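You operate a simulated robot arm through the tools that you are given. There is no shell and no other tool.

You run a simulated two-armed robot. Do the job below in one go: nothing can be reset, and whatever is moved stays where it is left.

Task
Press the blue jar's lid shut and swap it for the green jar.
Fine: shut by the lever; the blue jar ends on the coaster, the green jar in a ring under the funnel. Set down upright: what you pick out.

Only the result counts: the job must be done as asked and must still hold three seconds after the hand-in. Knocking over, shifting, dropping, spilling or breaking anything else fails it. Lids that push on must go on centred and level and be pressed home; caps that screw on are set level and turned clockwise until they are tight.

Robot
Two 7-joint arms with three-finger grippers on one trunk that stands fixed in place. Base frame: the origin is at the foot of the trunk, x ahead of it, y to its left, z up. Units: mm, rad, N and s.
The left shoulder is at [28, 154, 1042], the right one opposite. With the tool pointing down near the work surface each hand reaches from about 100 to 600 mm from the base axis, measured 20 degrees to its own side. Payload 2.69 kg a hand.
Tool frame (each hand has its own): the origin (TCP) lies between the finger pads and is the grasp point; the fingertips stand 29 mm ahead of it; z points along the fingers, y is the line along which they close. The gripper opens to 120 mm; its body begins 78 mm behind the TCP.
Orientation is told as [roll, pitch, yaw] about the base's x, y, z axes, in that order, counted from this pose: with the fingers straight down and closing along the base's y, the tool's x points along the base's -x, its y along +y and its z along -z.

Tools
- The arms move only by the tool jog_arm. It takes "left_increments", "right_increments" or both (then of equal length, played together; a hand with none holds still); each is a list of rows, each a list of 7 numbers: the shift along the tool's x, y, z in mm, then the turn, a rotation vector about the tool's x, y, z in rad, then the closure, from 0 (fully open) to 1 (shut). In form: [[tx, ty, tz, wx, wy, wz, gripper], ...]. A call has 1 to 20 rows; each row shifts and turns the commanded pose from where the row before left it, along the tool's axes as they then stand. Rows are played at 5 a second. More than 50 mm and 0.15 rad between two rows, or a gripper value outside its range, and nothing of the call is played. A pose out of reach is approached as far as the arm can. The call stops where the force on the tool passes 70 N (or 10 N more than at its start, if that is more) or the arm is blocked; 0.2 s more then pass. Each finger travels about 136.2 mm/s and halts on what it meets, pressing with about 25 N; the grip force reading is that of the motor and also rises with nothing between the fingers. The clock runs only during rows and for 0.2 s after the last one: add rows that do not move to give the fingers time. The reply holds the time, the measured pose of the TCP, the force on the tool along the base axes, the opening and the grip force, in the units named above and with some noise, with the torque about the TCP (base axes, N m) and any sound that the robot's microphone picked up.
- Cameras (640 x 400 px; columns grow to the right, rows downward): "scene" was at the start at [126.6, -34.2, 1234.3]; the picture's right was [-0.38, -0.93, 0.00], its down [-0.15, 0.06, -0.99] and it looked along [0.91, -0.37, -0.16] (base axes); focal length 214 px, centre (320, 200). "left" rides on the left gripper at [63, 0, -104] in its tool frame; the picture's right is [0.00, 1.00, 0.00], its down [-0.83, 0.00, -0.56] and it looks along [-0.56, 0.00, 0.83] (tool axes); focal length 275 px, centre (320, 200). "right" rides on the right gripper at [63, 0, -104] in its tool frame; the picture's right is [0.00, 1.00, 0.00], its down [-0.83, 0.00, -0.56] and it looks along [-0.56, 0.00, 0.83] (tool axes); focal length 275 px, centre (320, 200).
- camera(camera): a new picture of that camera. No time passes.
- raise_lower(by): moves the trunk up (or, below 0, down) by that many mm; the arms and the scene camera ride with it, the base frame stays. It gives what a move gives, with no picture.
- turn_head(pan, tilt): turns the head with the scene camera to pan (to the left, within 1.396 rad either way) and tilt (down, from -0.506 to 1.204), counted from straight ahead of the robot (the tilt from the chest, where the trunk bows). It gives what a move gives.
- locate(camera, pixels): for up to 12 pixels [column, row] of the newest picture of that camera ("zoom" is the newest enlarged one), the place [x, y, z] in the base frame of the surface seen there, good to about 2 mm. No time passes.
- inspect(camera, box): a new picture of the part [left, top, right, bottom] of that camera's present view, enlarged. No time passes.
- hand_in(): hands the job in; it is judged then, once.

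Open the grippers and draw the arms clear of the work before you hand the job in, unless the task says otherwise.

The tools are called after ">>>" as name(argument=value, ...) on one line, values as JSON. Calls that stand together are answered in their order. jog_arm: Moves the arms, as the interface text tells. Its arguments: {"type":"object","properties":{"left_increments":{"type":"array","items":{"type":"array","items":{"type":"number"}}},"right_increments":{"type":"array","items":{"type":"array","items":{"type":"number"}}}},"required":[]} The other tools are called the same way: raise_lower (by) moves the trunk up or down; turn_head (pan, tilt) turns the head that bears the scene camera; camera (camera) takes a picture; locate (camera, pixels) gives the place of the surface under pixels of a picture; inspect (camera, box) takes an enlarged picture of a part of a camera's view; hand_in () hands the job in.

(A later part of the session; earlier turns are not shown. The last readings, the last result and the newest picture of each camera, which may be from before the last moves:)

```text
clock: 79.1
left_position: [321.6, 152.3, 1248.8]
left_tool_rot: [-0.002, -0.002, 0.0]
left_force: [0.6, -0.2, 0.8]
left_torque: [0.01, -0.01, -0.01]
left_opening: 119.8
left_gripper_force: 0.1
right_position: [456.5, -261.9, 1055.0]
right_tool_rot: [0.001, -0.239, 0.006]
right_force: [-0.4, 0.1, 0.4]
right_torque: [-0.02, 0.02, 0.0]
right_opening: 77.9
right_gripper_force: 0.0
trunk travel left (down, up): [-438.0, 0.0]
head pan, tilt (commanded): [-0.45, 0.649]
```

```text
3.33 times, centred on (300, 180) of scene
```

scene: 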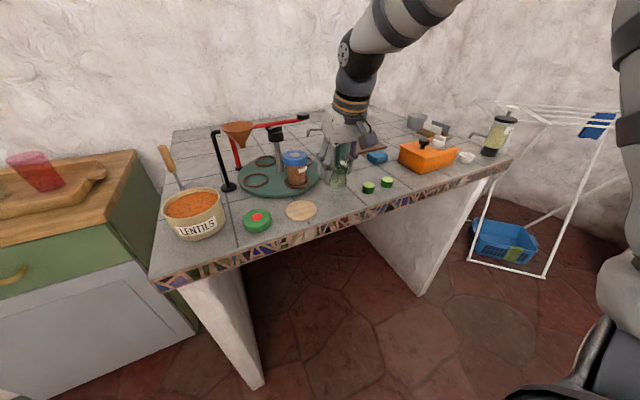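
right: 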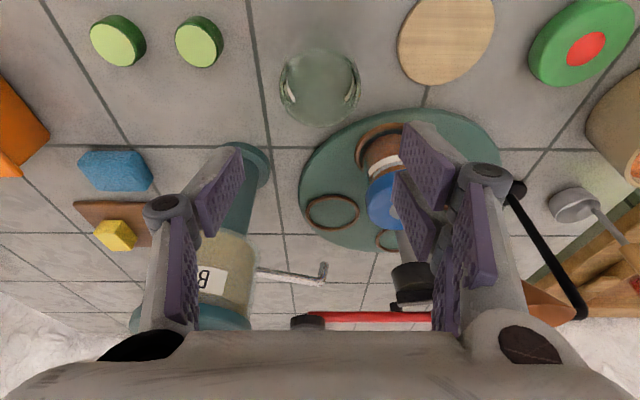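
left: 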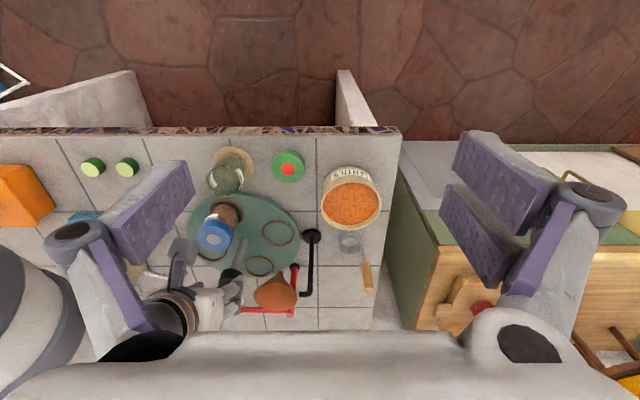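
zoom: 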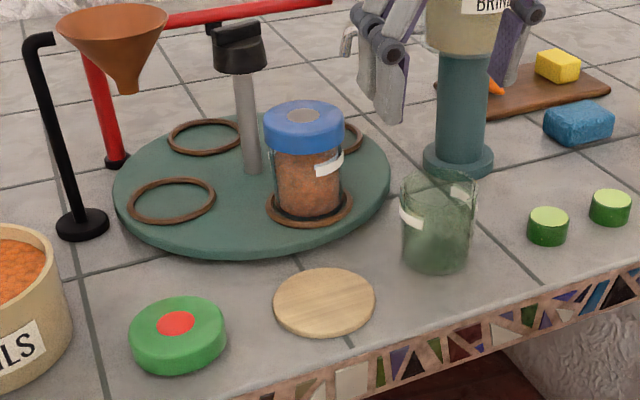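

The whole group is clearly visible now. I locate the blue jar's lid, body and ring, and the green jar's edges.

>>> locate(camera="zoom", pixels=[[304, 116], [267, 120], [341, 118], [304, 145], [272, 170], [340, 185], [305, 215], [270, 205], [350, 205], [268, 145], [400, 230], [474, 220]])

```text
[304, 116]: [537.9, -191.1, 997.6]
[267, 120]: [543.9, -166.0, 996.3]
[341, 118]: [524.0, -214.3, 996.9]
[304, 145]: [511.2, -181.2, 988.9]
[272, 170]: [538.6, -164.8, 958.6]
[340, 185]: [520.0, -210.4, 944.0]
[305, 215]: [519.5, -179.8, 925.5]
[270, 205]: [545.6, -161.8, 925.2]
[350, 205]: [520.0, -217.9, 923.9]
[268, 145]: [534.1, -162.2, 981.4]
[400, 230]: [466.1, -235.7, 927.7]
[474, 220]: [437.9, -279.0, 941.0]
```

Blue jar centre is about (539,-193), lid top 997. I move the open hand over it at safe height.

>>> jog_arm(right_increments=[[-26.7, 22.8, 6.5, 0, 0, 0, 0.35], [-26.7, 22.8, 6.5, 0, 0, 0, 0.35], [-26.7, 22.8, 6.5, 0, 0, 0, 0.35], [0, 0, 0, 0, 0, 0, 0.35]])

>>> camera(camera="right")

>>> inspect(camera="scene", box=[240, 100, 360, 220])

```text
clock: 80.1
left_position: [319.6, 152.4, 1249.4]
left_tool_rot: [-0.004, -0.003, 0.0]
left_force: [-0.6, -0.3, 0.5]
left_torque: [-0.01, -0.01, 0.0]
left_opening: 119.9
left_gripper_force: 0.1
right_position: [536.5, -193.7, 1055.0]
right_tool_rot: [0.001, -0.239, 0.005]
right_force: [-0.4, 0.2, 0.4]
right_torque: [0.02, -0.04, -0.02]
right_opening: 77.9
right_gripper_force: 0.1
trunk travel left (down, up): [-438.0, 0.0]
head pan, tilt (commanded): [-0.45, 0.649]
```

```text
taken
```

right: 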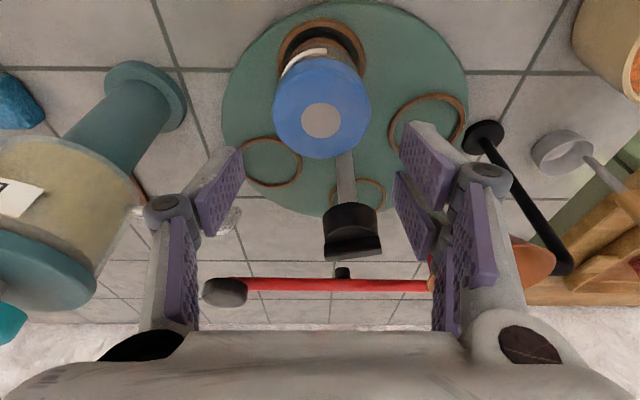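

```text
3.33 times, centred on (300, 160) of scene
```

zoom: 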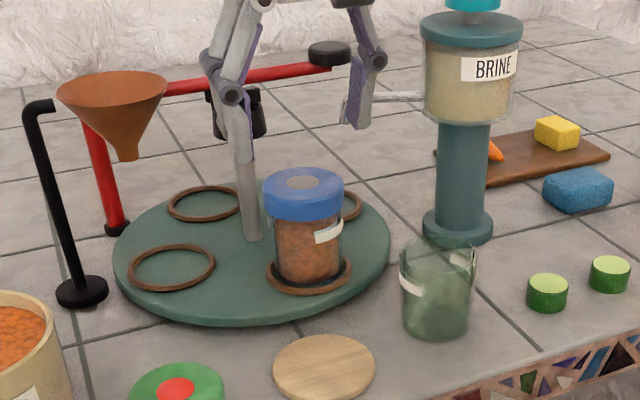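

The lid is centred at column 321; its centre is at x≈539.5 in the hand's frame. I go straight down to TCP z≈963 around the jar.

>>> jog_arm(right_increments=[[2.6, 0, 15.1, 0, 0, 0, 0.35], [3.1, 0, 15.0, 0, 0, 0, 0.35], [3.1, 0, 15.0, 0, 0, 0, 0.35], [3.1, 0, 15.0, 0, 0, 0, 0.35], [0, 0, 0, 0, 0, 0, 0.35]])

>>> camera(camera="right")

>>> inspect(camera="scene", box=[240, 100, 360, 220])

```text
clock: 81.3
left_position: [321.1, 151.9, 1248.6]
left_tool_rot: [-0.002, -0.001, 0.0]
left_force: [0.6, 0.1, 0.4]
left_torque: [0.0, 0.0, -0.01]
left_opening: 119.8
left_gripper_force: 0.1
right_position: [539.4, -193.3, 993.4]
right_tool_rot: [0.0, -0.239, 0.005]
right_force: [0.4, -0.1, 0.0]
right_torque: [-0.01, -0.01, 0.0]
right_opening: 78.2
right_gripper_force: 0.0
trunk travel left (down, up): [-438.0, 0.0]
head pan, tilt (commanded): [-0.45, 0.649]
```

```text
taken
```

right: 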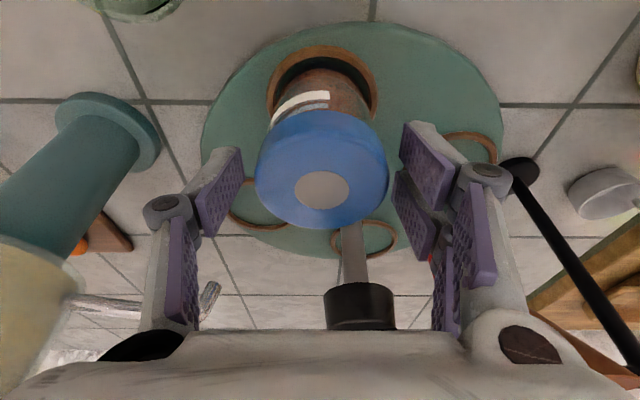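

```text
3.33 times, centred on (300, 160) of scene
```

zoom: 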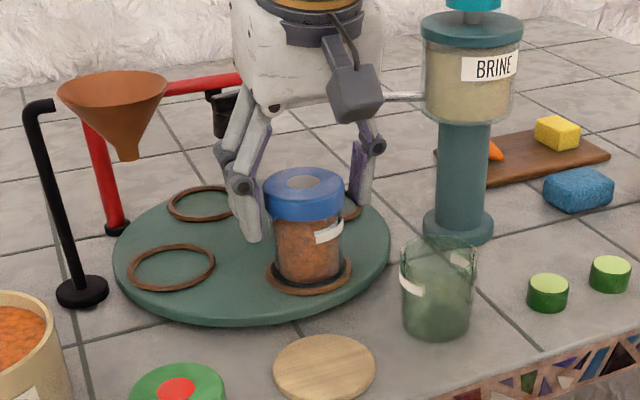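

The fingers straddle the lid evenly and the knob is clear of the palm. I lower 30 mm more and close.

>>> jog_arm(right_increments=[[2.4, 0, 9.7, 0, 0, 0, 0.35], [2.4, 0, 9.7, 0, 0, 0, 0.35], [2.4, 0, 9.7, 0, 0, 0, 0.35], [0, 0, 0, 0, 0, 0, 0.45], [0, 0, 0, 0, 0, 0, 0.52], [0, 0, 0, 0, 0, 0, 0.6], [0, 0, 0, 0, 0, 0, 0.7], [0, 0, 0, 0, 0, 0, 0.7]])

>>> camera(camera="right")

>>> inspect(camera="scene", box=[240, 100, 360, 220])

```text
clock: 83.1
left_position: [320.1, 152.9, 1249.1]
left_tool_rot: [-0.002, 0.0, 0.0]
left_force: [-1.2, -0.7, -0.5]
left_torque: [-0.01, 0.0, 0.0]
left_opening: 120.0
left_gripper_force: 0.1
right_position: [539.6, -193.3, 963.4]
right_tool_rot: [0.0, -0.239, 0.005]
right_force: [1.0, -0.1, 0.2]
right_torque: [-0.02, 0.03, 0.01]
right_opening: 55.6
right_gripper_force: 25.2
trunk travel left (down, up): [-438.0, 0.0]
head pan, tilt (commanded): [-0.45, 0.649]
```

```text
taken
```

right: 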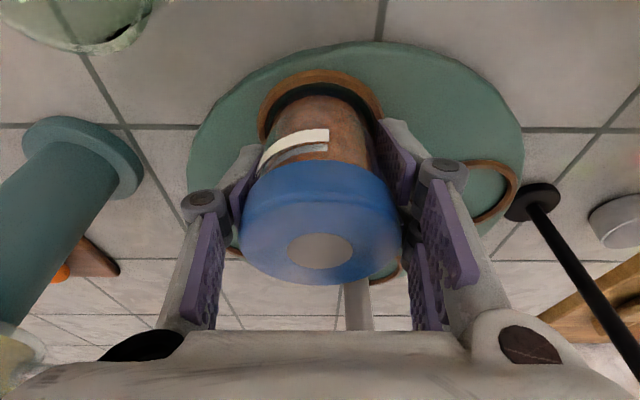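

```text
3.33 times, centred on (300, 160) of scene
```

zoom: 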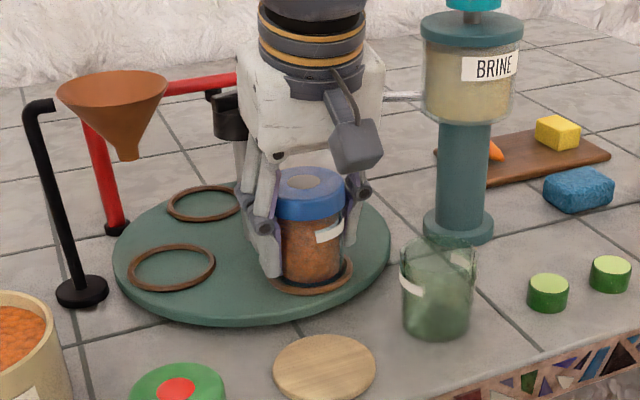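

The grip closed on the lid and upper body at 55.6 mm. I lift slowly by about 12 mm and check the jar hangs level with lid shut.

>>> jog_arm(right_increments=[[-0.5, 0, -2, 0, 0, 0, 0.7], [-1.0, 0, -4, 0, 0, 0, 0.7], [-1.4, 0, -5.8, 0, 0, 0, 0.7], [0, 0, 0, 0, 0, 0, 0.7]])

>>> camera(camera="right")

>>> inspect(camera="scene", box=[260, 120, 340, 200])

```text
clock: 84.1
left_position: [319.7, 152.2, 1249.0]
left_tool_rot: [-0.002, -0.002, -0.001]
left_force: [0.5, 0.2, -0.1]
left_torque: [0.0, 0.02, 0.0]
left_opening: 120.1
left_gripper_force: 0.0
right_position: [538.5, -192.9, 976.1]
right_tool_rot: [-0.001, -0.241, 0.005]
right_force: [0.0, -0.1, -1.8]
right_torque: [-0.03, 0.04, 0.04]
right_opening: 55.6
right_gripper_force: 24.8
trunk travel left (down, up): [-438.0, 0.0]
head pan, tilt (commanded): [-0.45, 0.649]
```

```text
taken
```

right: 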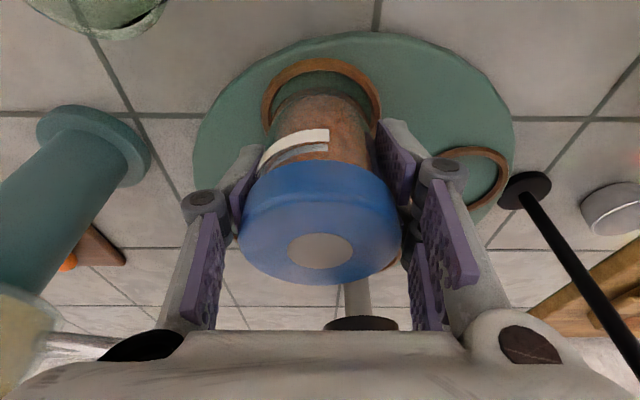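

```text
5.00 times, centred on (300, 160) of scene
```

zoom: 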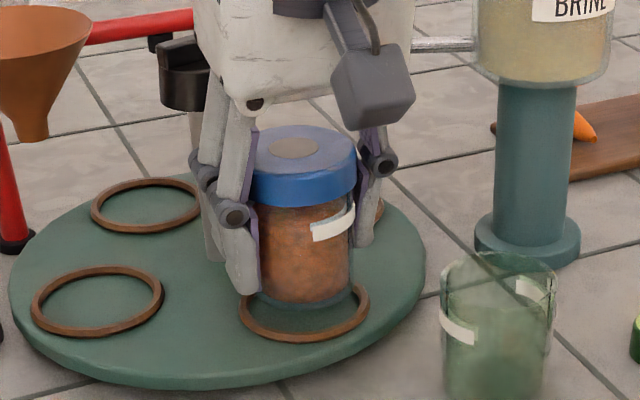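

The jar hangs level with its lid on. I lift it 30 mm more and carry it over the coaster.

>>> jog_arm(right_increments=[[-2.4, 0, -9.7, 0, 0, 0, 0.7], [-2.4, 0, -9.7, 0, 0, 0, 0.7], [-2.4, 0, -9.7, 0, 0, 0, 0.7], [7, 2.0, -1.7, 0, 0, 0, 0.7], [13.7, 4.0, -3.35, 0, 0, 0, 0.7], [13.7, 4.0, -3.35, 0, 0, 0, 0.7], [13.7, 4.0, -3.35, 0, 0, 0, 0.7], [13.7, 4.0, -3.35, 0, 0, 0, 0.7], [13.7, 4.0, -3.35, 0, 0, 0, 0.7], [13.7, 4.0, -3.35, 0, 0, 0, 0.7], [7, 2.0, -1.7, 0, 0, 0, 0.7], [0, 0, 0, 0, 0, 0, 0.7]])

>>> camera(camera="right")

>>> inspect(camera="scene", box=[240, 120, 360, 240])

```text
clock: 86.7
left_position: [320.0, 151.5, 1248.3]
left_tool_rot: [0.0, -0.001, 0.001]
left_force: [0.6, -0.2, 0.2]
left_torque: [-0.02, 0.01, 0.01]
left_opening: 119.9
left_gripper_force: 0.0
right_position: [440.1, -166.0, 1006.5]
right_tool_rot: [0.0, -0.238, 0.004]
right_force: [0.2, -0.6, -2.3]
right_torque: [0.02, -0.02, -0.01]
right_opening: 55.4
right_gripper_force: 25.1
trunk travel left (down, up): [-438.0, 0.0]
head pan, tilt (commanded): [-0.45, 0.649]
```

```text
taken
```

right: 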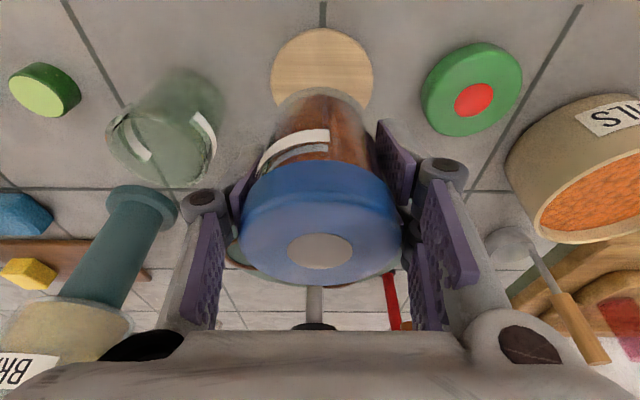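

```text
3.33 times, centred on (300, 180) of scene
```

zoom: 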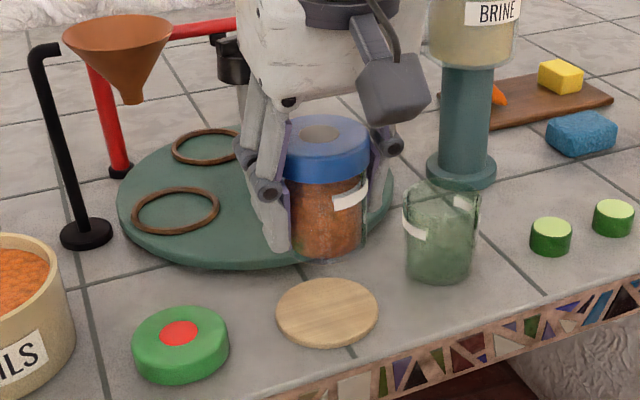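

The coaster (271–374) and the jar's foot are in line at column ~322. I lower to TCP z≈955.

>>> jog_arm(right_increments=[[2.4, 0.8, 9.7, 0, 0, 0, 0.7], [2.4, 0, 9.7, 0, 0, 0, 0.7], [2.4, 0, 9.7, 0, 0, 0, 0.7], [2.4, 0, 9.7, 0, 0, 0, 0.7], [1.9, 0, 7.8, 0, 0, 0, 0.7], [0.7, 0, 2.9, 0, 0, 0, 0.7], [0, 0, 0, 0, 0, 0, 0.7]])

>>> camera(camera="right")

>>> inspect(camera="scene", box=[260, 150, 340, 230])

```text
clock: 88.3
left_position: [320.5, 153.8, 1248.6]
left_tool_rot: [-0.001, -0.002, 0.001]
left_force: [0.9, 0.6, 0.1]
left_torque: [-0.03, 0.01, -0.03]
left_opening: 119.9
left_gripper_force: 0.1
right_position: [441.0, -164.3, 955.4]
right_tool_rot: [0.001, -0.24, 0.005]
right_force: [0.2, 1.0, -2.4]
right_torque: [0.02, -0.02, 0.02]
right_opening: 55.4
right_gripper_force: 25.3
trunk travel left (down, up): [-438.0, 0.0]
head pan, tilt (commanded): [-0.45, 0.649]
```

```text
taken
```

right: 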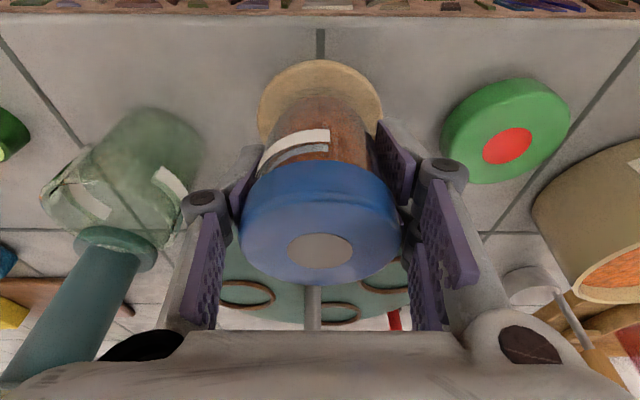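

```text
5.00 times, centred on (300, 190) of scene
```

zoom: 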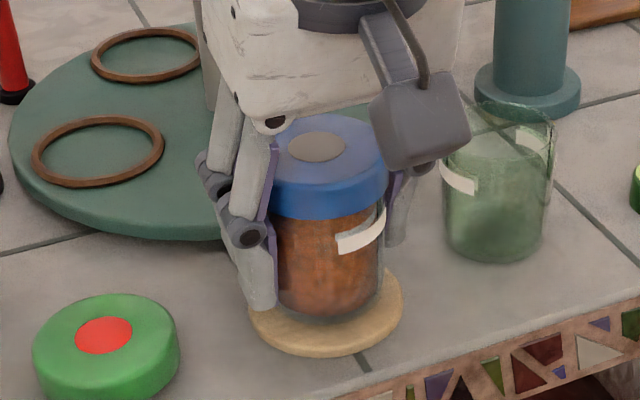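

The jar is a few mm above the coaster, well centred. I lower in small steps until the weight comes off.

>>> jog_arm(right_increments=[[0.48, 0, 1.94, 0, 0, 0, 0.7], [0.24, 0, 0.97, 0, 0, 0, 0.7], [0, 0, 0, 0, 0, 0, 0.7]])

>>> jog_arm(right_increments=[[0.24, 0, 0.97, 0, 0, 0, 0.7], [0, 0, 0, 0, 0, 0, 0.7]])

>>> jog_arm(right_increments=[[0.24, 0, 0.97, 0, 0, 0, 0.7], [0, 0, 0, 0, 0, 0, 0.7]])

```text
clock: 89.1
left_position: [320.9, 152.5, 1248.3]
left_tool_rot: [-0.001, -0.002, 0.0]
left_force: [-0.3, 0.6, 0.4]
left_torque: [0.0, -0.02, -0.01]
left_opening: 120.1
left_gripper_force: 0.1
right_position: [439.9, -164.9, 952.6]
right_tool_rot: [0.001, -0.239, 0.005]
right_force: [-0.5, -0.5, -2.4]
right_torque: [-0.02, -0.01, -0.01]
right_opening: 55.6
right_gripper_force: 25.3
trunk travel left (down, up): [-438.0, 0.0]
head pan, tilt (commanded): [-0.45, 0.649]
```

```text
clock: 89.7
left_position: [320.4, 152.9, 1247.7]
left_tool_rot: [-0.001, -0.003, 0.0]
left_force: [0.5, 0.2, 0.4]
left_torque: [-0.01, 0.0, -0.03]
left_opening: 119.8
left_gripper_force: 0.0
right_position: [439.7, -164.3, 952.1]
right_tool_rot: [-0.001, -0.239, 0.004]
right_force: [-0.3, 0.2, -1.9]
right_torque: [-0.01, 0.02, 0.02]
right_opening: 55.1
right_gripper_force: 25.1
trunk travel left (down, up): [-438.0, 0.0]
head pan, tilt (commanded): [-0.45, 0.649]
```

```text
clock: 90.3
left_position: [319.7, 151.3, 1249.8]
left_tool_rot: [-0.001, -0.002, 0.0]
left_force: [0.2, -0.2, 0.9]
left_torque: [-0.02, 0.0, 0.02]
left_opening: 120.0
left_gripper_force: 0.0
right_position: [440.5, -165.3, 951.5]
right_tool_rot: [0.001, -0.243, 0.005]
right_force: [0.3, 0.6, 2.8]
right_torque: [-0.03, 0.06, -0.03]
right_opening: 55.6
right_gripper_force: 24.9
trunk travel left (down, up): [-438.0, 0.0]
head pan, tilt (commanded): [-0.45, 0.649]
```

The jar has touched down on the coaster (+2.8 N). I open the fingers.

>>> jog_arm(right_increments=[[0, 0, 0, 0, 0, 0, 0.62], [0, 0, 0, 0, 0, 0, 0.52], [0, 0, 0, 0, 0, 0, 0.45], [0, 0, 0, 0, 0, 0, 0.37], [0, 0, 0, 0, 0, 0, 0.37]])

>>> camera(camera="right")

>>> inspect(camera="scene", box=[260, 150, 340, 230])

```text
clock: 91.5
left_position: [319.7, 151.5, 1248.4]
left_tool_rot: [0.0, -0.003, 0.0]
left_force: [-0.6, -0.3, -0.9]
left_torque: [-0.02, 0.0, -0.01]
left_opening: 120.2
left_gripper_force: 0.0
right_position: [440.9, -164.9, 950.6]
right_tool_rot: [-0.002, -0.239, 0.005]
right_force: [-0.5, -0.5, 0.4]
right_torque: [0.01, 0.01, -0.02]
right_opening: 75.6
right_gripper_force: 0.1
trunk travel left (down, up): [-438.0, 0.0]
head pan, tilt (commanded): [-0.45, 0.649]
```

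```text
taken
```

right: 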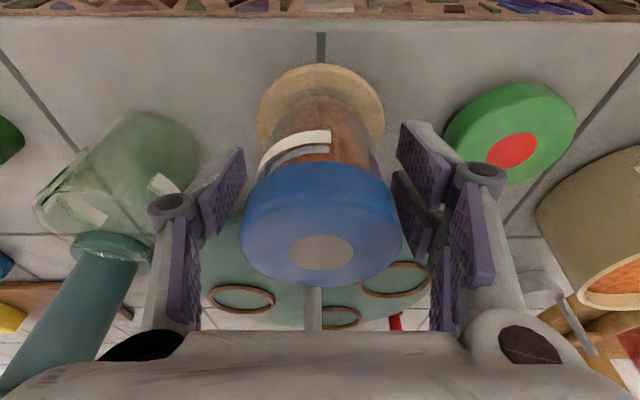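

```text
5.00 times, centred on (300, 190) of scene
```

zoom: 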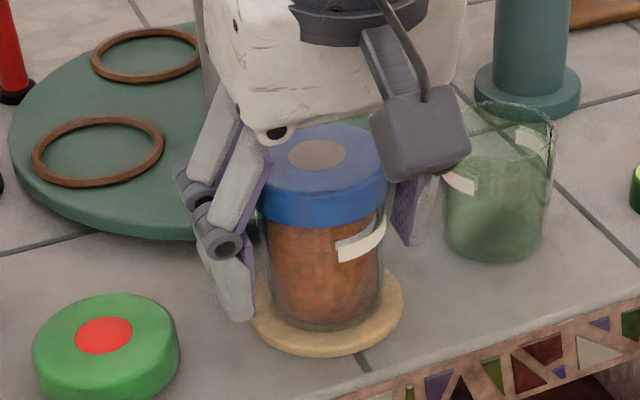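

The blue jar stands centred on the coaster with its lid shut. I raise the hand straight up and move over the green jar.

>>> jog_arm(right_increments=[[-2.4, 0, -9.7, 0, 0, 0, 0.36], [-4.7, 0, -19.4, 0, 0, 0, 0.35], [-6.4, 0, -26.2, 0, 0, 0, 0.35], [-6.4, 0, -26.2, 0, 0, 0, 0.35], [-5.7, 0, -23.3, 0, 0, 0, 0.35], [-4.9, -32.3, 1.2, 0, 0, 0, 0.35], [-4.9, -32.3, 1.2, 0, 0, 0, 0.35], [-4.9, -32.3, 1.2, 0, 0, 0, 0.35], [0, 0, 0, 0, 0, 0, 0.35]])

>>> camera(camera="right")

>>> inspect(camera="scene", box=[240, 120, 360, 240])

```text
clock: 93.5
left_position: [319.6, 152.8, 1249.1]
left_tool_rot: [-0.003, -0.001, 0.002]
left_force: [0.0, 0.8, 0.3]
left_torque: [0.0, -0.02, 0.0]
left_opening: 120.1
left_gripper_force: 0.0
right_position: [456.5, -262.3, 1059.6]
right_tool_rot: [0.0, -0.239, 0.005]
right_force: [-0.7, 0.4, 0.1]
right_torque: [-0.03, 0.0, 0.0]
right_opening: 77.9
right_gripper_force: 0.1
trunk travel left (down, up): [-438.0, 0.0]
head pan, tilt (commanded): [-0.45, 0.649]
```

```text
taken
```

right: 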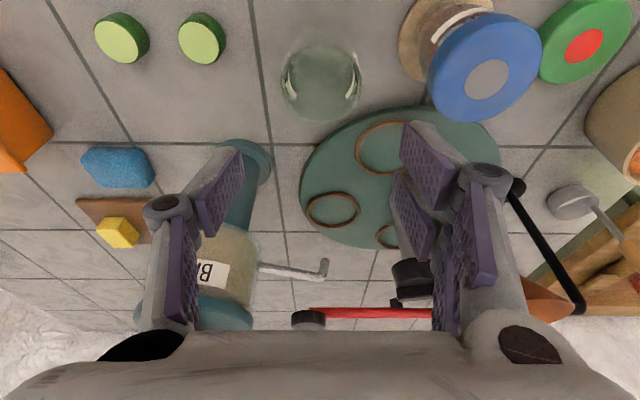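

```text
3.33 times, centred on (300, 180) of scene
```

zoom: 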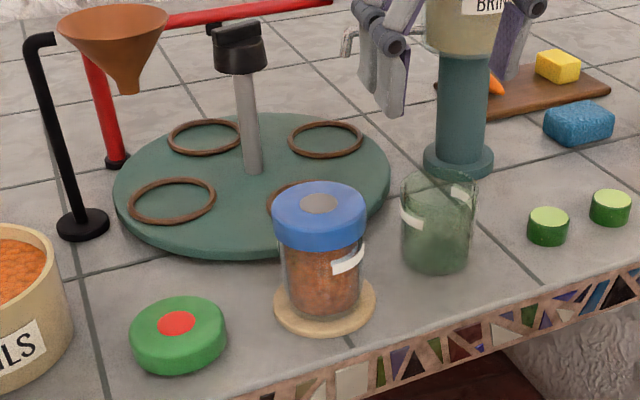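

The green jar is centred under the hand (column 321). I go down the same vertical path and grip it.

>>> jog_arm(right_increments=[[4.7, 0, 19.4, 0, 0, 0, 0.35], [4.7, 0, 19.4, 0, 0, 0, 0.35], [4.7, 0, 19.4, 0, 0, 0, 0.35], [4.7, 0, 19.4, 0, 0, 0, 0.35], [3.6, 0, 14.6, 0, 0, 0, 0.35], [2.8, 0, 11.6, 0, 0, 0, 0.35], [1.0, 0, 4, 0, 0, 0, 0.35], [0, 0, 0, 0, 0, 0, 0.35]])

>>> camera(camera="right")

```text
clock: 95.3
left_position: [320.7, 152.4, 1248.2]
left_tool_rot: [-0.001, 0.0, 0.0]
left_force: [0.0, -0.6, 0.4]
left_torque: [0.03, 0.02, -0.01]
left_opening: 120.0
left_gripper_force: 0.1
right_position: [456.2, -262.5, 947.9]
right_tool_rot: [0.001, -0.238, 0.005]
right_force: [0.5, 0.5, 0.5]
right_torque: [0.0, 0.03, 0.0]
right_opening: 78.1
right_gripper_force: 0.1
trunk travel left (down, up): [-438.0, 0.0]
head pan, tilt (commanded): [-0.45, 0.649]
```

```text
taken
```

right: 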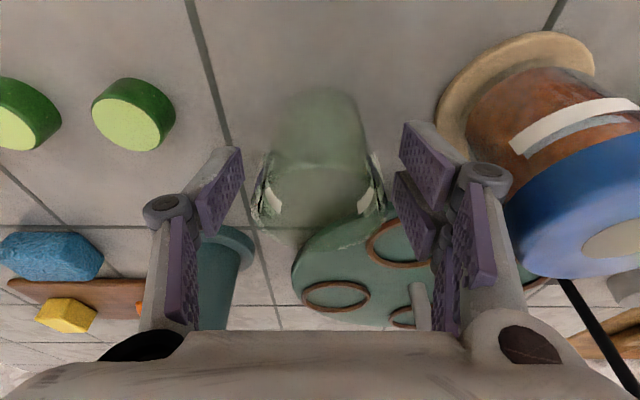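

The green jar sits about 2.7 mm nearer to me than the tool axis. I correct that, close the grip and lift it slowly.

>>> jog_arm(right_increments=[[2.6, 0, -0.64, 0, 0, 0, 0.35], [0, 0, 0, 0, 0, 0, 0.45], [0, 0, 0, 0, 0, 0, 0.55], [0, 0, 0, 0, 0, 0, 0.65], [0, 0, 0, 0, 0, 0, 0.7], [0, 0, 0, 0, 0, 0, 0.7], [-0.5, 0, -2, 0, 0, 0, 0.7], [-1.9, 0, -7.8, 0, 0, 0, 0.7], [-2.4, 0, -9.7, 0, 0, 0, 0.7], [-2.4, 0, -9.7, 0, 0, 0, 0.7], [-2.4, 0, -9.7, 0, 0, 0, 0.7], [-2.4, 0, -9.7, 0, 0, 0, 0.7], [-1.0, 0, -4, 0, 0, 0, 0.7], [0, 0, 0, 0, 0, 0, 0.7]])

>>> camera(camera="right")

>>> inspect(camera="scene", box=[240, 100, 390, 220])

```text
clock: 98.3
left_position: [321.6, 151.7, 1248.7]
left_tool_rot: [-0.003, -0.001, 0.0]
left_force: [-0.9, -0.1, 0.1]
left_torque: [0.0, -0.04, -0.01]
left_opening: 119.9
left_gripper_force: 0.0
right_position: [454.0, -262.0, 1001.4]
right_tool_rot: [0.0, -0.239, 0.004]
right_force: [-0.6, -0.5, -1.5]
right_torque: [0.0, 0.01, 0.03]
right_opening: 50.6
right_gripper_force: 24.8
trunk travel left (down, up): [-438.0, 0.0]
head pan, tilt (commanded): [-0.45, 0.649]
```

```text
taken
```

right: 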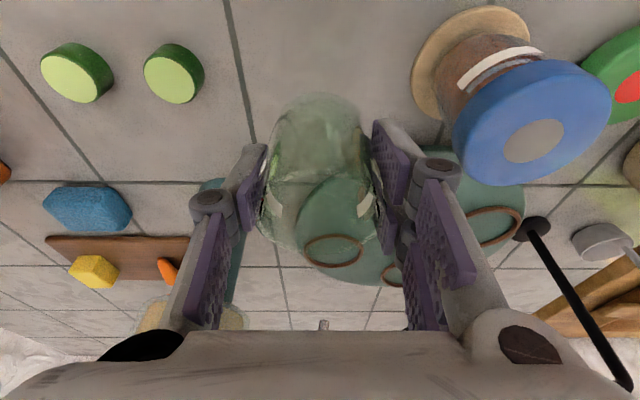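

```text
3.33 times, centred on (315, 160) of scene
```

zoom: 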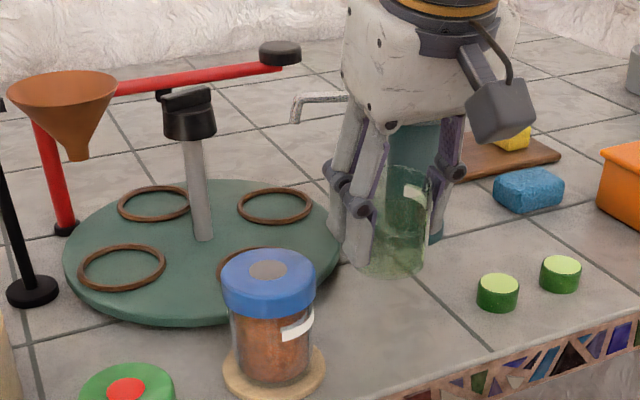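

The jar is up. While the view is clear I measure two rings to confirm the near ring's place.

>>> locate(camera="zoom", pixels=[[81, 270], [164, 263], [125, 247], [117, 288], [240, 208], [310, 204], [277, 190], [271, 222], [119, 205], [190, 205], [155, 188], [150, 220]])

```text
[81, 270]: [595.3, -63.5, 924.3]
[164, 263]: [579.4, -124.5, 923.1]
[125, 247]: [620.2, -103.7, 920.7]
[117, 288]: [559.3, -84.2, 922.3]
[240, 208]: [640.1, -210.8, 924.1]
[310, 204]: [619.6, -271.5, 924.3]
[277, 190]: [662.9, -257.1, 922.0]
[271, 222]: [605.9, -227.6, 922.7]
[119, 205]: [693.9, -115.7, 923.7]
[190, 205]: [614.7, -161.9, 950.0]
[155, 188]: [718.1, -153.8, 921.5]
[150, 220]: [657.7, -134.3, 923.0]
```

The rings are at 106°, 196°, 286° and 16°, so the near ring's centre is about (539,-193) in the hand's frame. I carry the jar there by a waypoint that keeps clear of the blue jar and the dispenser.

>>> jog_arm(right_increments=[[-7, 1.5, 1.7, 0, 0, 0, 0.7], [-13.9, 3, 3.4, 0, 0, 0, 0.7], [-13.9, 3, 3.4, 0, 0, 0, 0.7], [-8, 4, 2, 0, 0, 0, 0.7], [-8.25, 11.5, 2, 0, 0, 0, 0.7], [-8.25, 11.5, 2, 0, 0, 0, 0.7], [-8.25, 11.5, 2, 0, 0, 0, 0.7], [-8.25, 11.5, 2, 0, 0, 0, 0.7], [-7, 11, 1.7, 0, 0, 0, 0.7], [0, 0, 0, 0, 0, 0, 0.7]])

>>> camera(camera="right")

>>> inspect(camera="scene", box=[240, 100, 360, 220])

```text
clock: 100.5
left_position: [320.1, 151.6, 1250.4]
left_tool_rot: [-0.002, -0.001, 0.0]
left_force: [0.5, 0.3, 0.3]
left_torque: [-0.06, 0.0, -0.02]
left_opening: 120.0
left_gripper_force: 0.0
right_position: [539.4, -192.6, 1002.4]
right_tool_rot: [-0.001, -0.239, 0.006]
right_force: [0.3, -0.3, -0.9]
right_torque: [0.01, 0.02, 0.0]
right_opening: 50.0
right_gripper_force: 25.1
trunk travel left (down, up): [-438.0, 0.0]
head pan, tilt (commanded): [-0.45, 0.649]
```

```text
taken
```

right: 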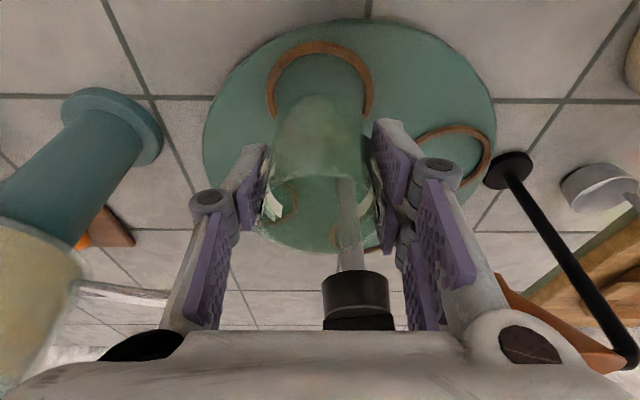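

```text
3.33 times, centred on (300, 160) of scene
```

zoom: 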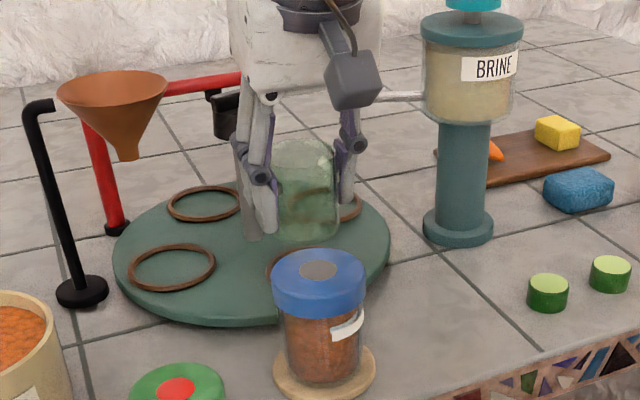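

The ring (267–373) and jar foot line up at column 320, and the ring's centre computes to x≈539. I lower 28 mm.

>>> jog_arm(right_increments=[[2.2, 0, 9.0, 0, 0, 0, 0.7], [2.2, 0, 9.0, 0, 0, 0, 0.7], [1.7, 0, 6.8, 0, 0, 0, 0.7], [0.6, 0, 2.4, 0, 0, 0, 0.7], [0, 0, 0, 0, 0, 0, 0.7]])

>>> inspect(camera="right", box=[220, 20, 420, 260])

>>> inspect(camera="scene", box=[270, 130, 340, 200])

```text
clock: 101.7
left_position: [321.2, 151.5, 1249.8]
left_tool_rot: [-0.001, -0.002, 0.0]
left_force: [0.0, 0.5, 0.5]
left_torque: [0.02, -0.02, -0.01]
left_opening: 119.8
left_gripper_force: 0.0
right_position: [538.7, -191.1, 973.5]
right_tool_rot: [0.0, -0.239, 0.006]
right_force: [-0.3, 0.3, -2.0]
right_torque: [0.0, 0.02, -0.03]
right_opening: 50.5
right_gripper_force: 25.2
trunk travel left (down, up): [-438.0, 0.0]
head pan, tilt (commanded): [-0.45, 0.649]
```

```text
1.67 times, centred on (320, 140) of right
```

zoom: 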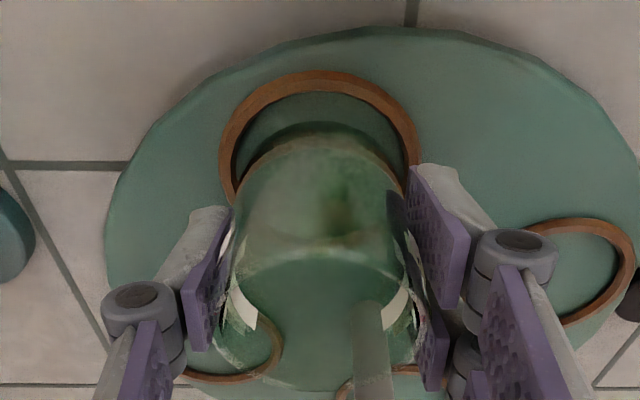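

```text
5.71 times, centred on (305, 165) of scene
```

zoom: 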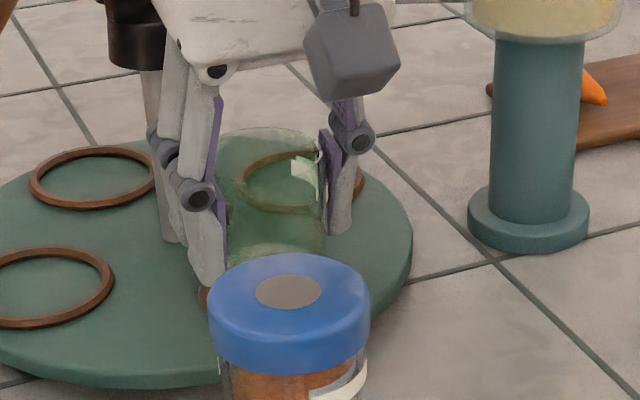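

Ring and jar line up sideways. I check the fore-aft alignment with the left hand's camera.

>>> camera(camera="left")

>>> inspect(camera="left", box=[60, 100, 240, 280])

```text
taken
```

left: 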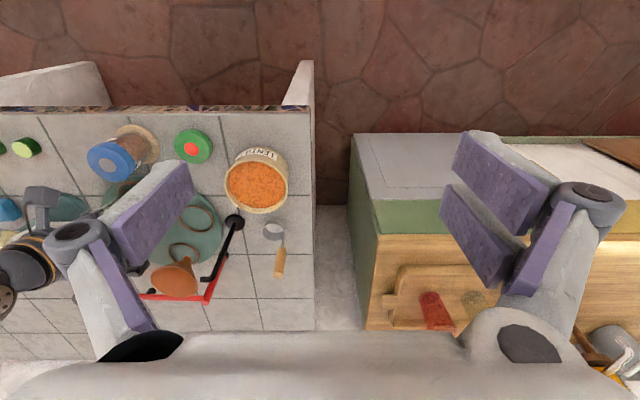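

```text
2.22 times, centred on (150, 190) of left
```

zoom: 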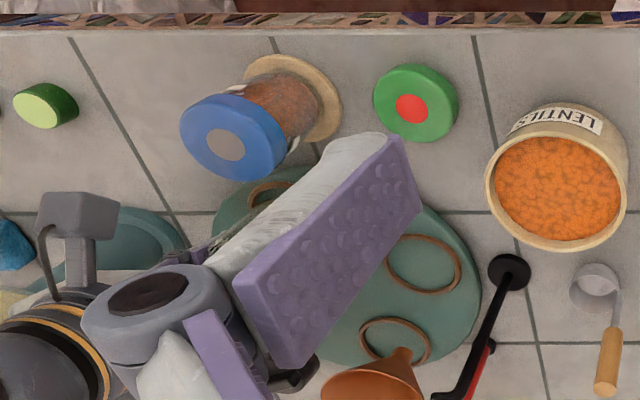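

The left hand's own finger blocks the view, so I close the left gripper (it holds nothing) to uncover it.

>>> jog_arm(left_increments=[[0, 0, 0, 0, 0, 0, 0.5], [0, 0, 0, 0, 0, 0, 1.0], [0, 0, 0, 0, 0, 0, 1.0], [0, 0, 0, 0, 0, 0, 1.0]])

>>> inspect(camera="left", box=[60, 100, 240, 280])

```text
clock: 102.7
left_position: [320.3, 152.4, 1248.4]
left_tool_rot: [-0.002, -0.002, 0.0]
left_force: [-0.3, -0.4, -0.6]
left_torque: [-0.01, -0.01, -0.02]
left_opening: 0.0
left_gripper_force: 24.2
right_position: [538.2, -192.1, 973.2]
right_tool_rot: [0.002, -0.24, 0.006]
right_force: [-0.2, 0.7, -0.5]
right_torque: [-0.01, 0.05, -0.01]
right_opening: 50.3
right_gripper_force: 25.6
trunk travel left (down, up): [-438.0, 0.0]
head pan, tilt (commanded): [-0.45, 0.649]
```

```text
2.22 times, centred on (150, 190) of left
```

zoom: 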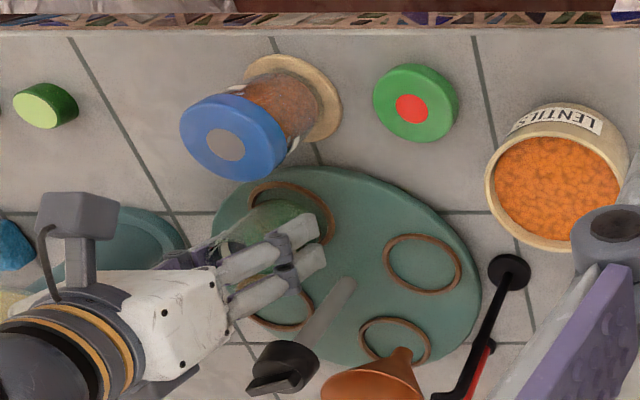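

The near ring and jar foot are visible now near (136,199). I zoom in there.

>>> inspect(camera="left", box=[105, 170, 175, 230])

```text
6.67 times, centred on (140, 200) of left
```

zoom: 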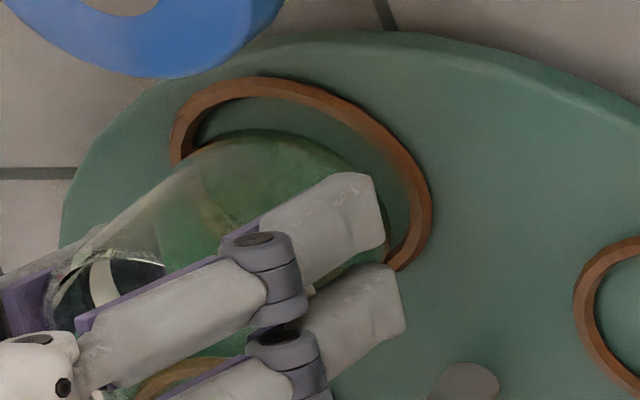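

The jar's foot seems a bit far-side within the ring. I take a sharper zoom from the right camera to measure it.

>>> inspect(camera="right", box=[275, 50, 365, 150])

>>> locate(camera="zoom", pixels=[[320, 75], [320, 100], [320, 150], [320, 165], [320, 180], [330, 200], [140, 200], [500, 200], [160, 250], [480, 250], [120, 200], [520, 200]])

```text
4.00 times, centred on (320, 100) of right
```

zoom: 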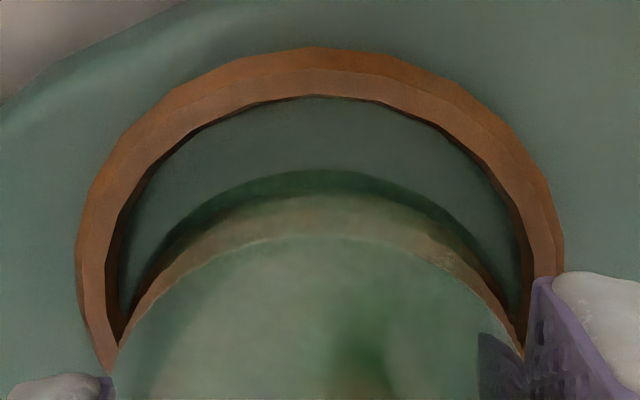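

```text
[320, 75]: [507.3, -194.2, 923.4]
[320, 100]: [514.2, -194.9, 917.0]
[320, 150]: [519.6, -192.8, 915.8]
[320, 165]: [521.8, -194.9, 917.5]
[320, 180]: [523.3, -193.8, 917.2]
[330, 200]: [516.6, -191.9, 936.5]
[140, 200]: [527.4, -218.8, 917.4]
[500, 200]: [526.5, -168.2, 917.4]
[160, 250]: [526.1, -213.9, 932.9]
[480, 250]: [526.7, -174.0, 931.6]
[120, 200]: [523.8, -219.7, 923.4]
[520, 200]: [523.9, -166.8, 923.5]
```

The jar's centre reads (541.7,-194) and the ring's about (538.5,-193.3). I shift the jar 2.8 mm toward me and 0.6 mm left, then check again.

>>> jog_arm(right_increments=[[2.72, 0.6, -0.67, 0, 0, 0, 0.7], [0, 0, 0, 0, 0, 0, 0.7]])

>>> inspect(camera="right", box=[275, 50, 365, 150])

>>> locate(camera="zoom", pixels=[[320, 75], [320, 195], [320, 210], [160, 260], [480, 260], [200, 240], [440, 240], [90, 250], [545, 250], [120, 120], [500, 120], [320, 60]])

```text
clock: 103.3
left_position: [320.8, 152.4, 1249.8]
left_tool_rot: [-0.002, -0.002, 0.0]
left_force: [1.0, -1.2, 0.7]
left_torque: [-0.02, -0.03, 0.01]
left_opening: 0.0
left_gripper_force: 25.0
right_position: [536.0, -191.8, 974.7]
right_tool_rot: [0.0, -0.238, 0.005]
right_force: [0.2, -0.5, -2.1]
right_torque: [0.0, -0.01, 0.0]
right_opening: 50.4
right_gripper_force: 25.3
trunk travel left (down, up): [-438.0, 0.0]
head pan, tilt (commanded): [-0.45, 0.649]
```

```text
4.00 times, centred on (320, 100) of right
```

zoom: 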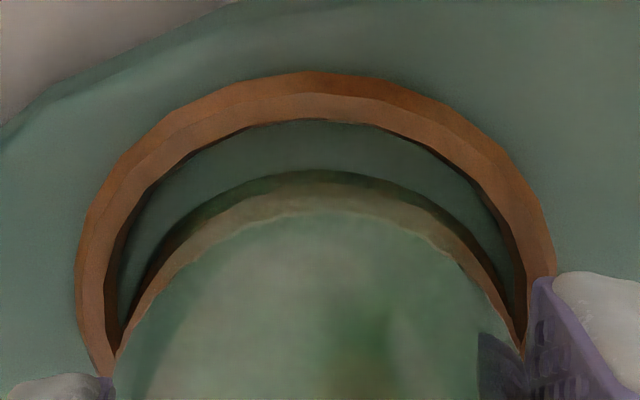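

```text
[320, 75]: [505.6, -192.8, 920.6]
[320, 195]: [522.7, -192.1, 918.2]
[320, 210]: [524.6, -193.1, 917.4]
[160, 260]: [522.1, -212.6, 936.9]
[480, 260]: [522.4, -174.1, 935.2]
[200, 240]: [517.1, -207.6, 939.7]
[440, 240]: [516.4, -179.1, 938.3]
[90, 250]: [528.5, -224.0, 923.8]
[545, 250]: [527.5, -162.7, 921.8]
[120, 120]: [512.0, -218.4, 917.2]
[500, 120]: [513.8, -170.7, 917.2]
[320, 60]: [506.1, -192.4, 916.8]
```

Both centres now agree at y≈-193.4 and x≈539. I lower gently in small steps until touchdown.

>>> jog_arm(right_increments=[[0.71, 0, 2.9, 0, 0, 0, 0.7], [0.71, 0, 2.9, 0, 0, 0, 0.7], [0, 0, 0, 0, 0, 0, 0.7]])

>>> jog_arm(right_increments=[[0.36, 0, 1.46, 0, 0, 0, 0.7], [0, 0, 0, 0, 0, 0, 0.7]])

>>> jog_arm(right_increments=[[0.24, 0, 0.97, 0, 0, 0, 0.7], [0, 0, 0, 0, 0, 0, 0.7]])

>>> inspect(camera="right", box=[275, 50, 365, 150])

```text
clock: 104.1
left_position: [319.9, 153.3, 1249.6]
left_tool_rot: [-0.001, -0.002, 0.0]
left_force: [0.8, 0.7, -0.2]
left_torque: [0.0, 0.0, 0.02]
left_opening: 0.0
left_gripper_force: 24.9
right_position: [535.2, -191.9, 967.6]
right_tool_rot: [-0.001, -0.24, 0.003]
right_force: [0.5, 0.2, -1.9]
right_torque: [0.01, 0.01, -0.01]
right_opening: 50.4
right_gripper_force: 25.4
trunk travel left (down, up): [-438.0, 0.0]
head pan, tilt (commanded): [-0.45, 0.649]
```

```text
clock: 104.7
left_position: [320.7, 152.6, 1247.4]
left_tool_rot: [-0.002, -0.002, 0.0]
left_force: [0.5, -0.5, -0.2]
left_torque: [-0.02, -0.02, 0.04]
left_opening: 0.2
left_gripper_force: 25.3
right_position: [535.5, -192.2, 966.1]
right_tool_rot: [-0.001, -0.24, 0.006]
right_force: [-0.4, 0.0, -0.5]
right_torque: [0.0, -0.03, -0.03]
right_opening: 50.3
right_gripper_force: 25.3
trunk travel left (down, up): [-438.0, 0.0]
head pan, tilt (commanded): [-0.45, 0.649]
```

```text
clock: 105.3
left_position: [320.7, 153.4, 1249.6]
left_tool_rot: [-0.001, -0.001, 0.001]
left_force: [0.0, -0.7, -1.2]
left_torque: [-0.02, -0.03, -0.02]
left_opening: 0.1
left_gripper_force: 24.8
right_position: [534.0, -192.0, 965.7]
right_tool_rot: [0.001, -0.24, 0.005]
right_force: [0.1, 0.0, 1.9]
right_torque: [0.0, -0.04, 0.02]
right_opening: 50.3
right_gripper_force: 24.7
trunk travel left (down, up): [-438.0, 0.0]
head pan, tilt (commanded): [-0.45, 0.649]
```

```text
4.00 times, centred on (320, 100) of right
```

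zoom: 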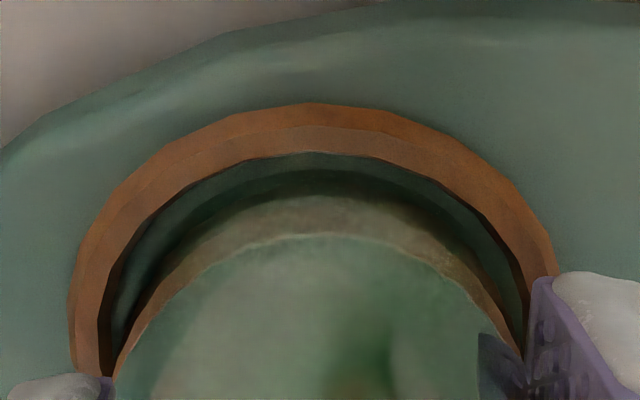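

The jar has seated inside the ring (force +1.9 N at the expected height). I open the fingers.

>>> jog_arm(right_increments=[[0, 0, 0, 0, 0, 0, 0.62], [0, 0, 0, 0, 0, 0, 0.52], [0, 0, 0, 0, 0, 0, 0.42], [0, 0, 0, 0, 0, 0, 0.38], [0, 0, 0, 0, 0, 0, 0.38]])

>>> inspect(camera="right", box=[240, 40, 400, 240])

>>> inspect(camera="left", box=[105, 170, 175, 230])

```text
clock: 106.5
left_position: [319.4, 152.3, 1248.8]
left_tool_rot: [-0.002, -0.001, -0.001]
left_force: [0.0, -0.4, 0.0]
left_torque: [0.01, 0.01, 0.03]
left_opening: 0.0
left_gripper_force: 24.7
right_position: [535.9, -193.0, 963.8]
right_tool_rot: [0.0, -0.239, 0.006]
right_force: [0.7, 0.5, -1.3]
right_torque: [-0.02, -0.03, -0.01]
right_opening: 74.5
right_gripper_force: 0.1
trunk travel left (down, up): [-438.0, 0.0]
head pan, tilt (commanded): [-0.45, 0.649]
```

```text
2.00 times, centred on (320, 140) of right
```

zoom: 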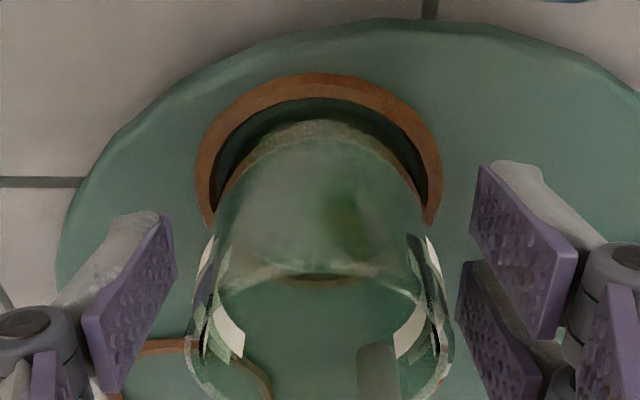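

```text
6.67 times, centred on (140, 200) of left
```

zoom: 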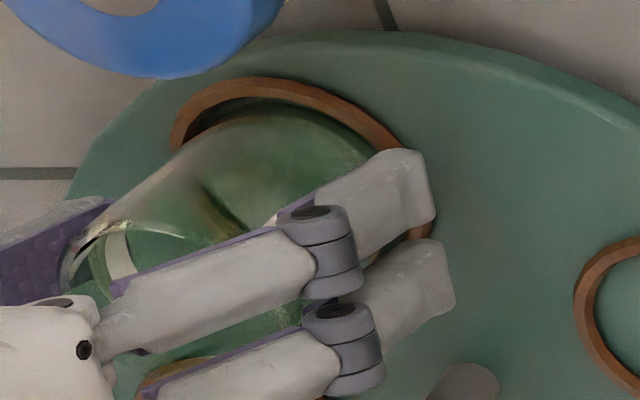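

The jar stands inside the ring. I raise the hand straight up and look at the whole.

>>> jog_arm(right_increments=[[-2.4, 0, -9.7, 0, 0, 0, 0.38], [-4.7, 0, -19.4, 0, 0, 0, 0.38], [-5.7, 0, -23.3, 0, 0, 0, 0.38], [-6.4, 0, -26.2, 0, 0, 0, 0.38], [-6.4, 0, -26.2, 0, 0, 0, 0.45], [0, 0, 0, 0, 0, 0, 0.5]])

>>> inspect(camera="scene", box=[240, 100, 360, 220])

>>> camera(camera="right")

>>> inspect(camera="left", box=[105, 160, 215, 260])

```text
clock: 107.9
left_position: [320.8, 152.5, 1248.5]
left_tool_rot: [-0.001, 0.0, 0.001]
left_force: [-0.6, -0.6, 0.3]
left_torque: [-0.01, -0.01, 0.02]
left_opening: 0.1
left_gripper_force: 25.1
right_position: [535.4, -192.2, 1072.9]
right_tool_rot: [-0.002, -0.24, 0.005]
right_force: [0.1, 0.3, 0.1]
right_torque: [0.02, 0.0, 0.04]
right_opening: 59.9
right_gripper_force: 0.0
trunk travel left (down, up): [-438.0, 0.0]
head pan, tilt (commanded): [-0.45, 0.649]
```

```text
3.33 times, centred on (300, 160) of scene
```

zoom: 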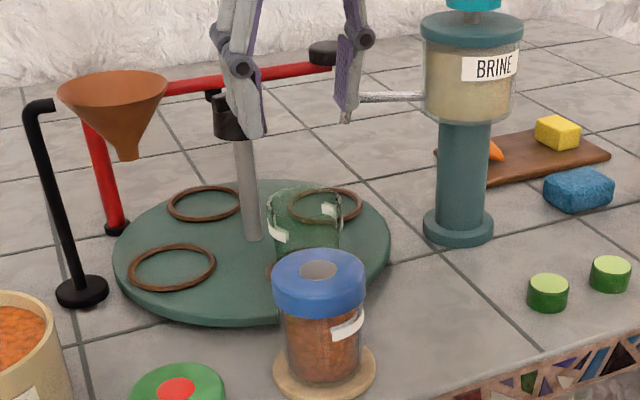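

```text
taken
```

right: 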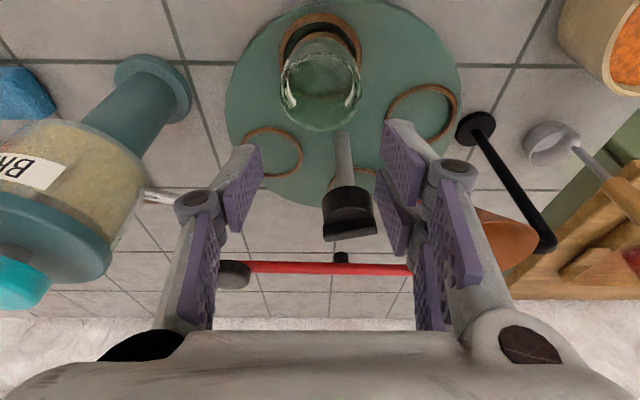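

```text
4.00 times, centred on (160, 210) of left
```

zoom: 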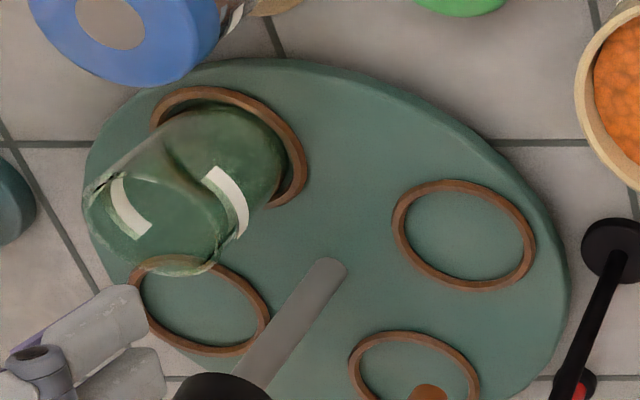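

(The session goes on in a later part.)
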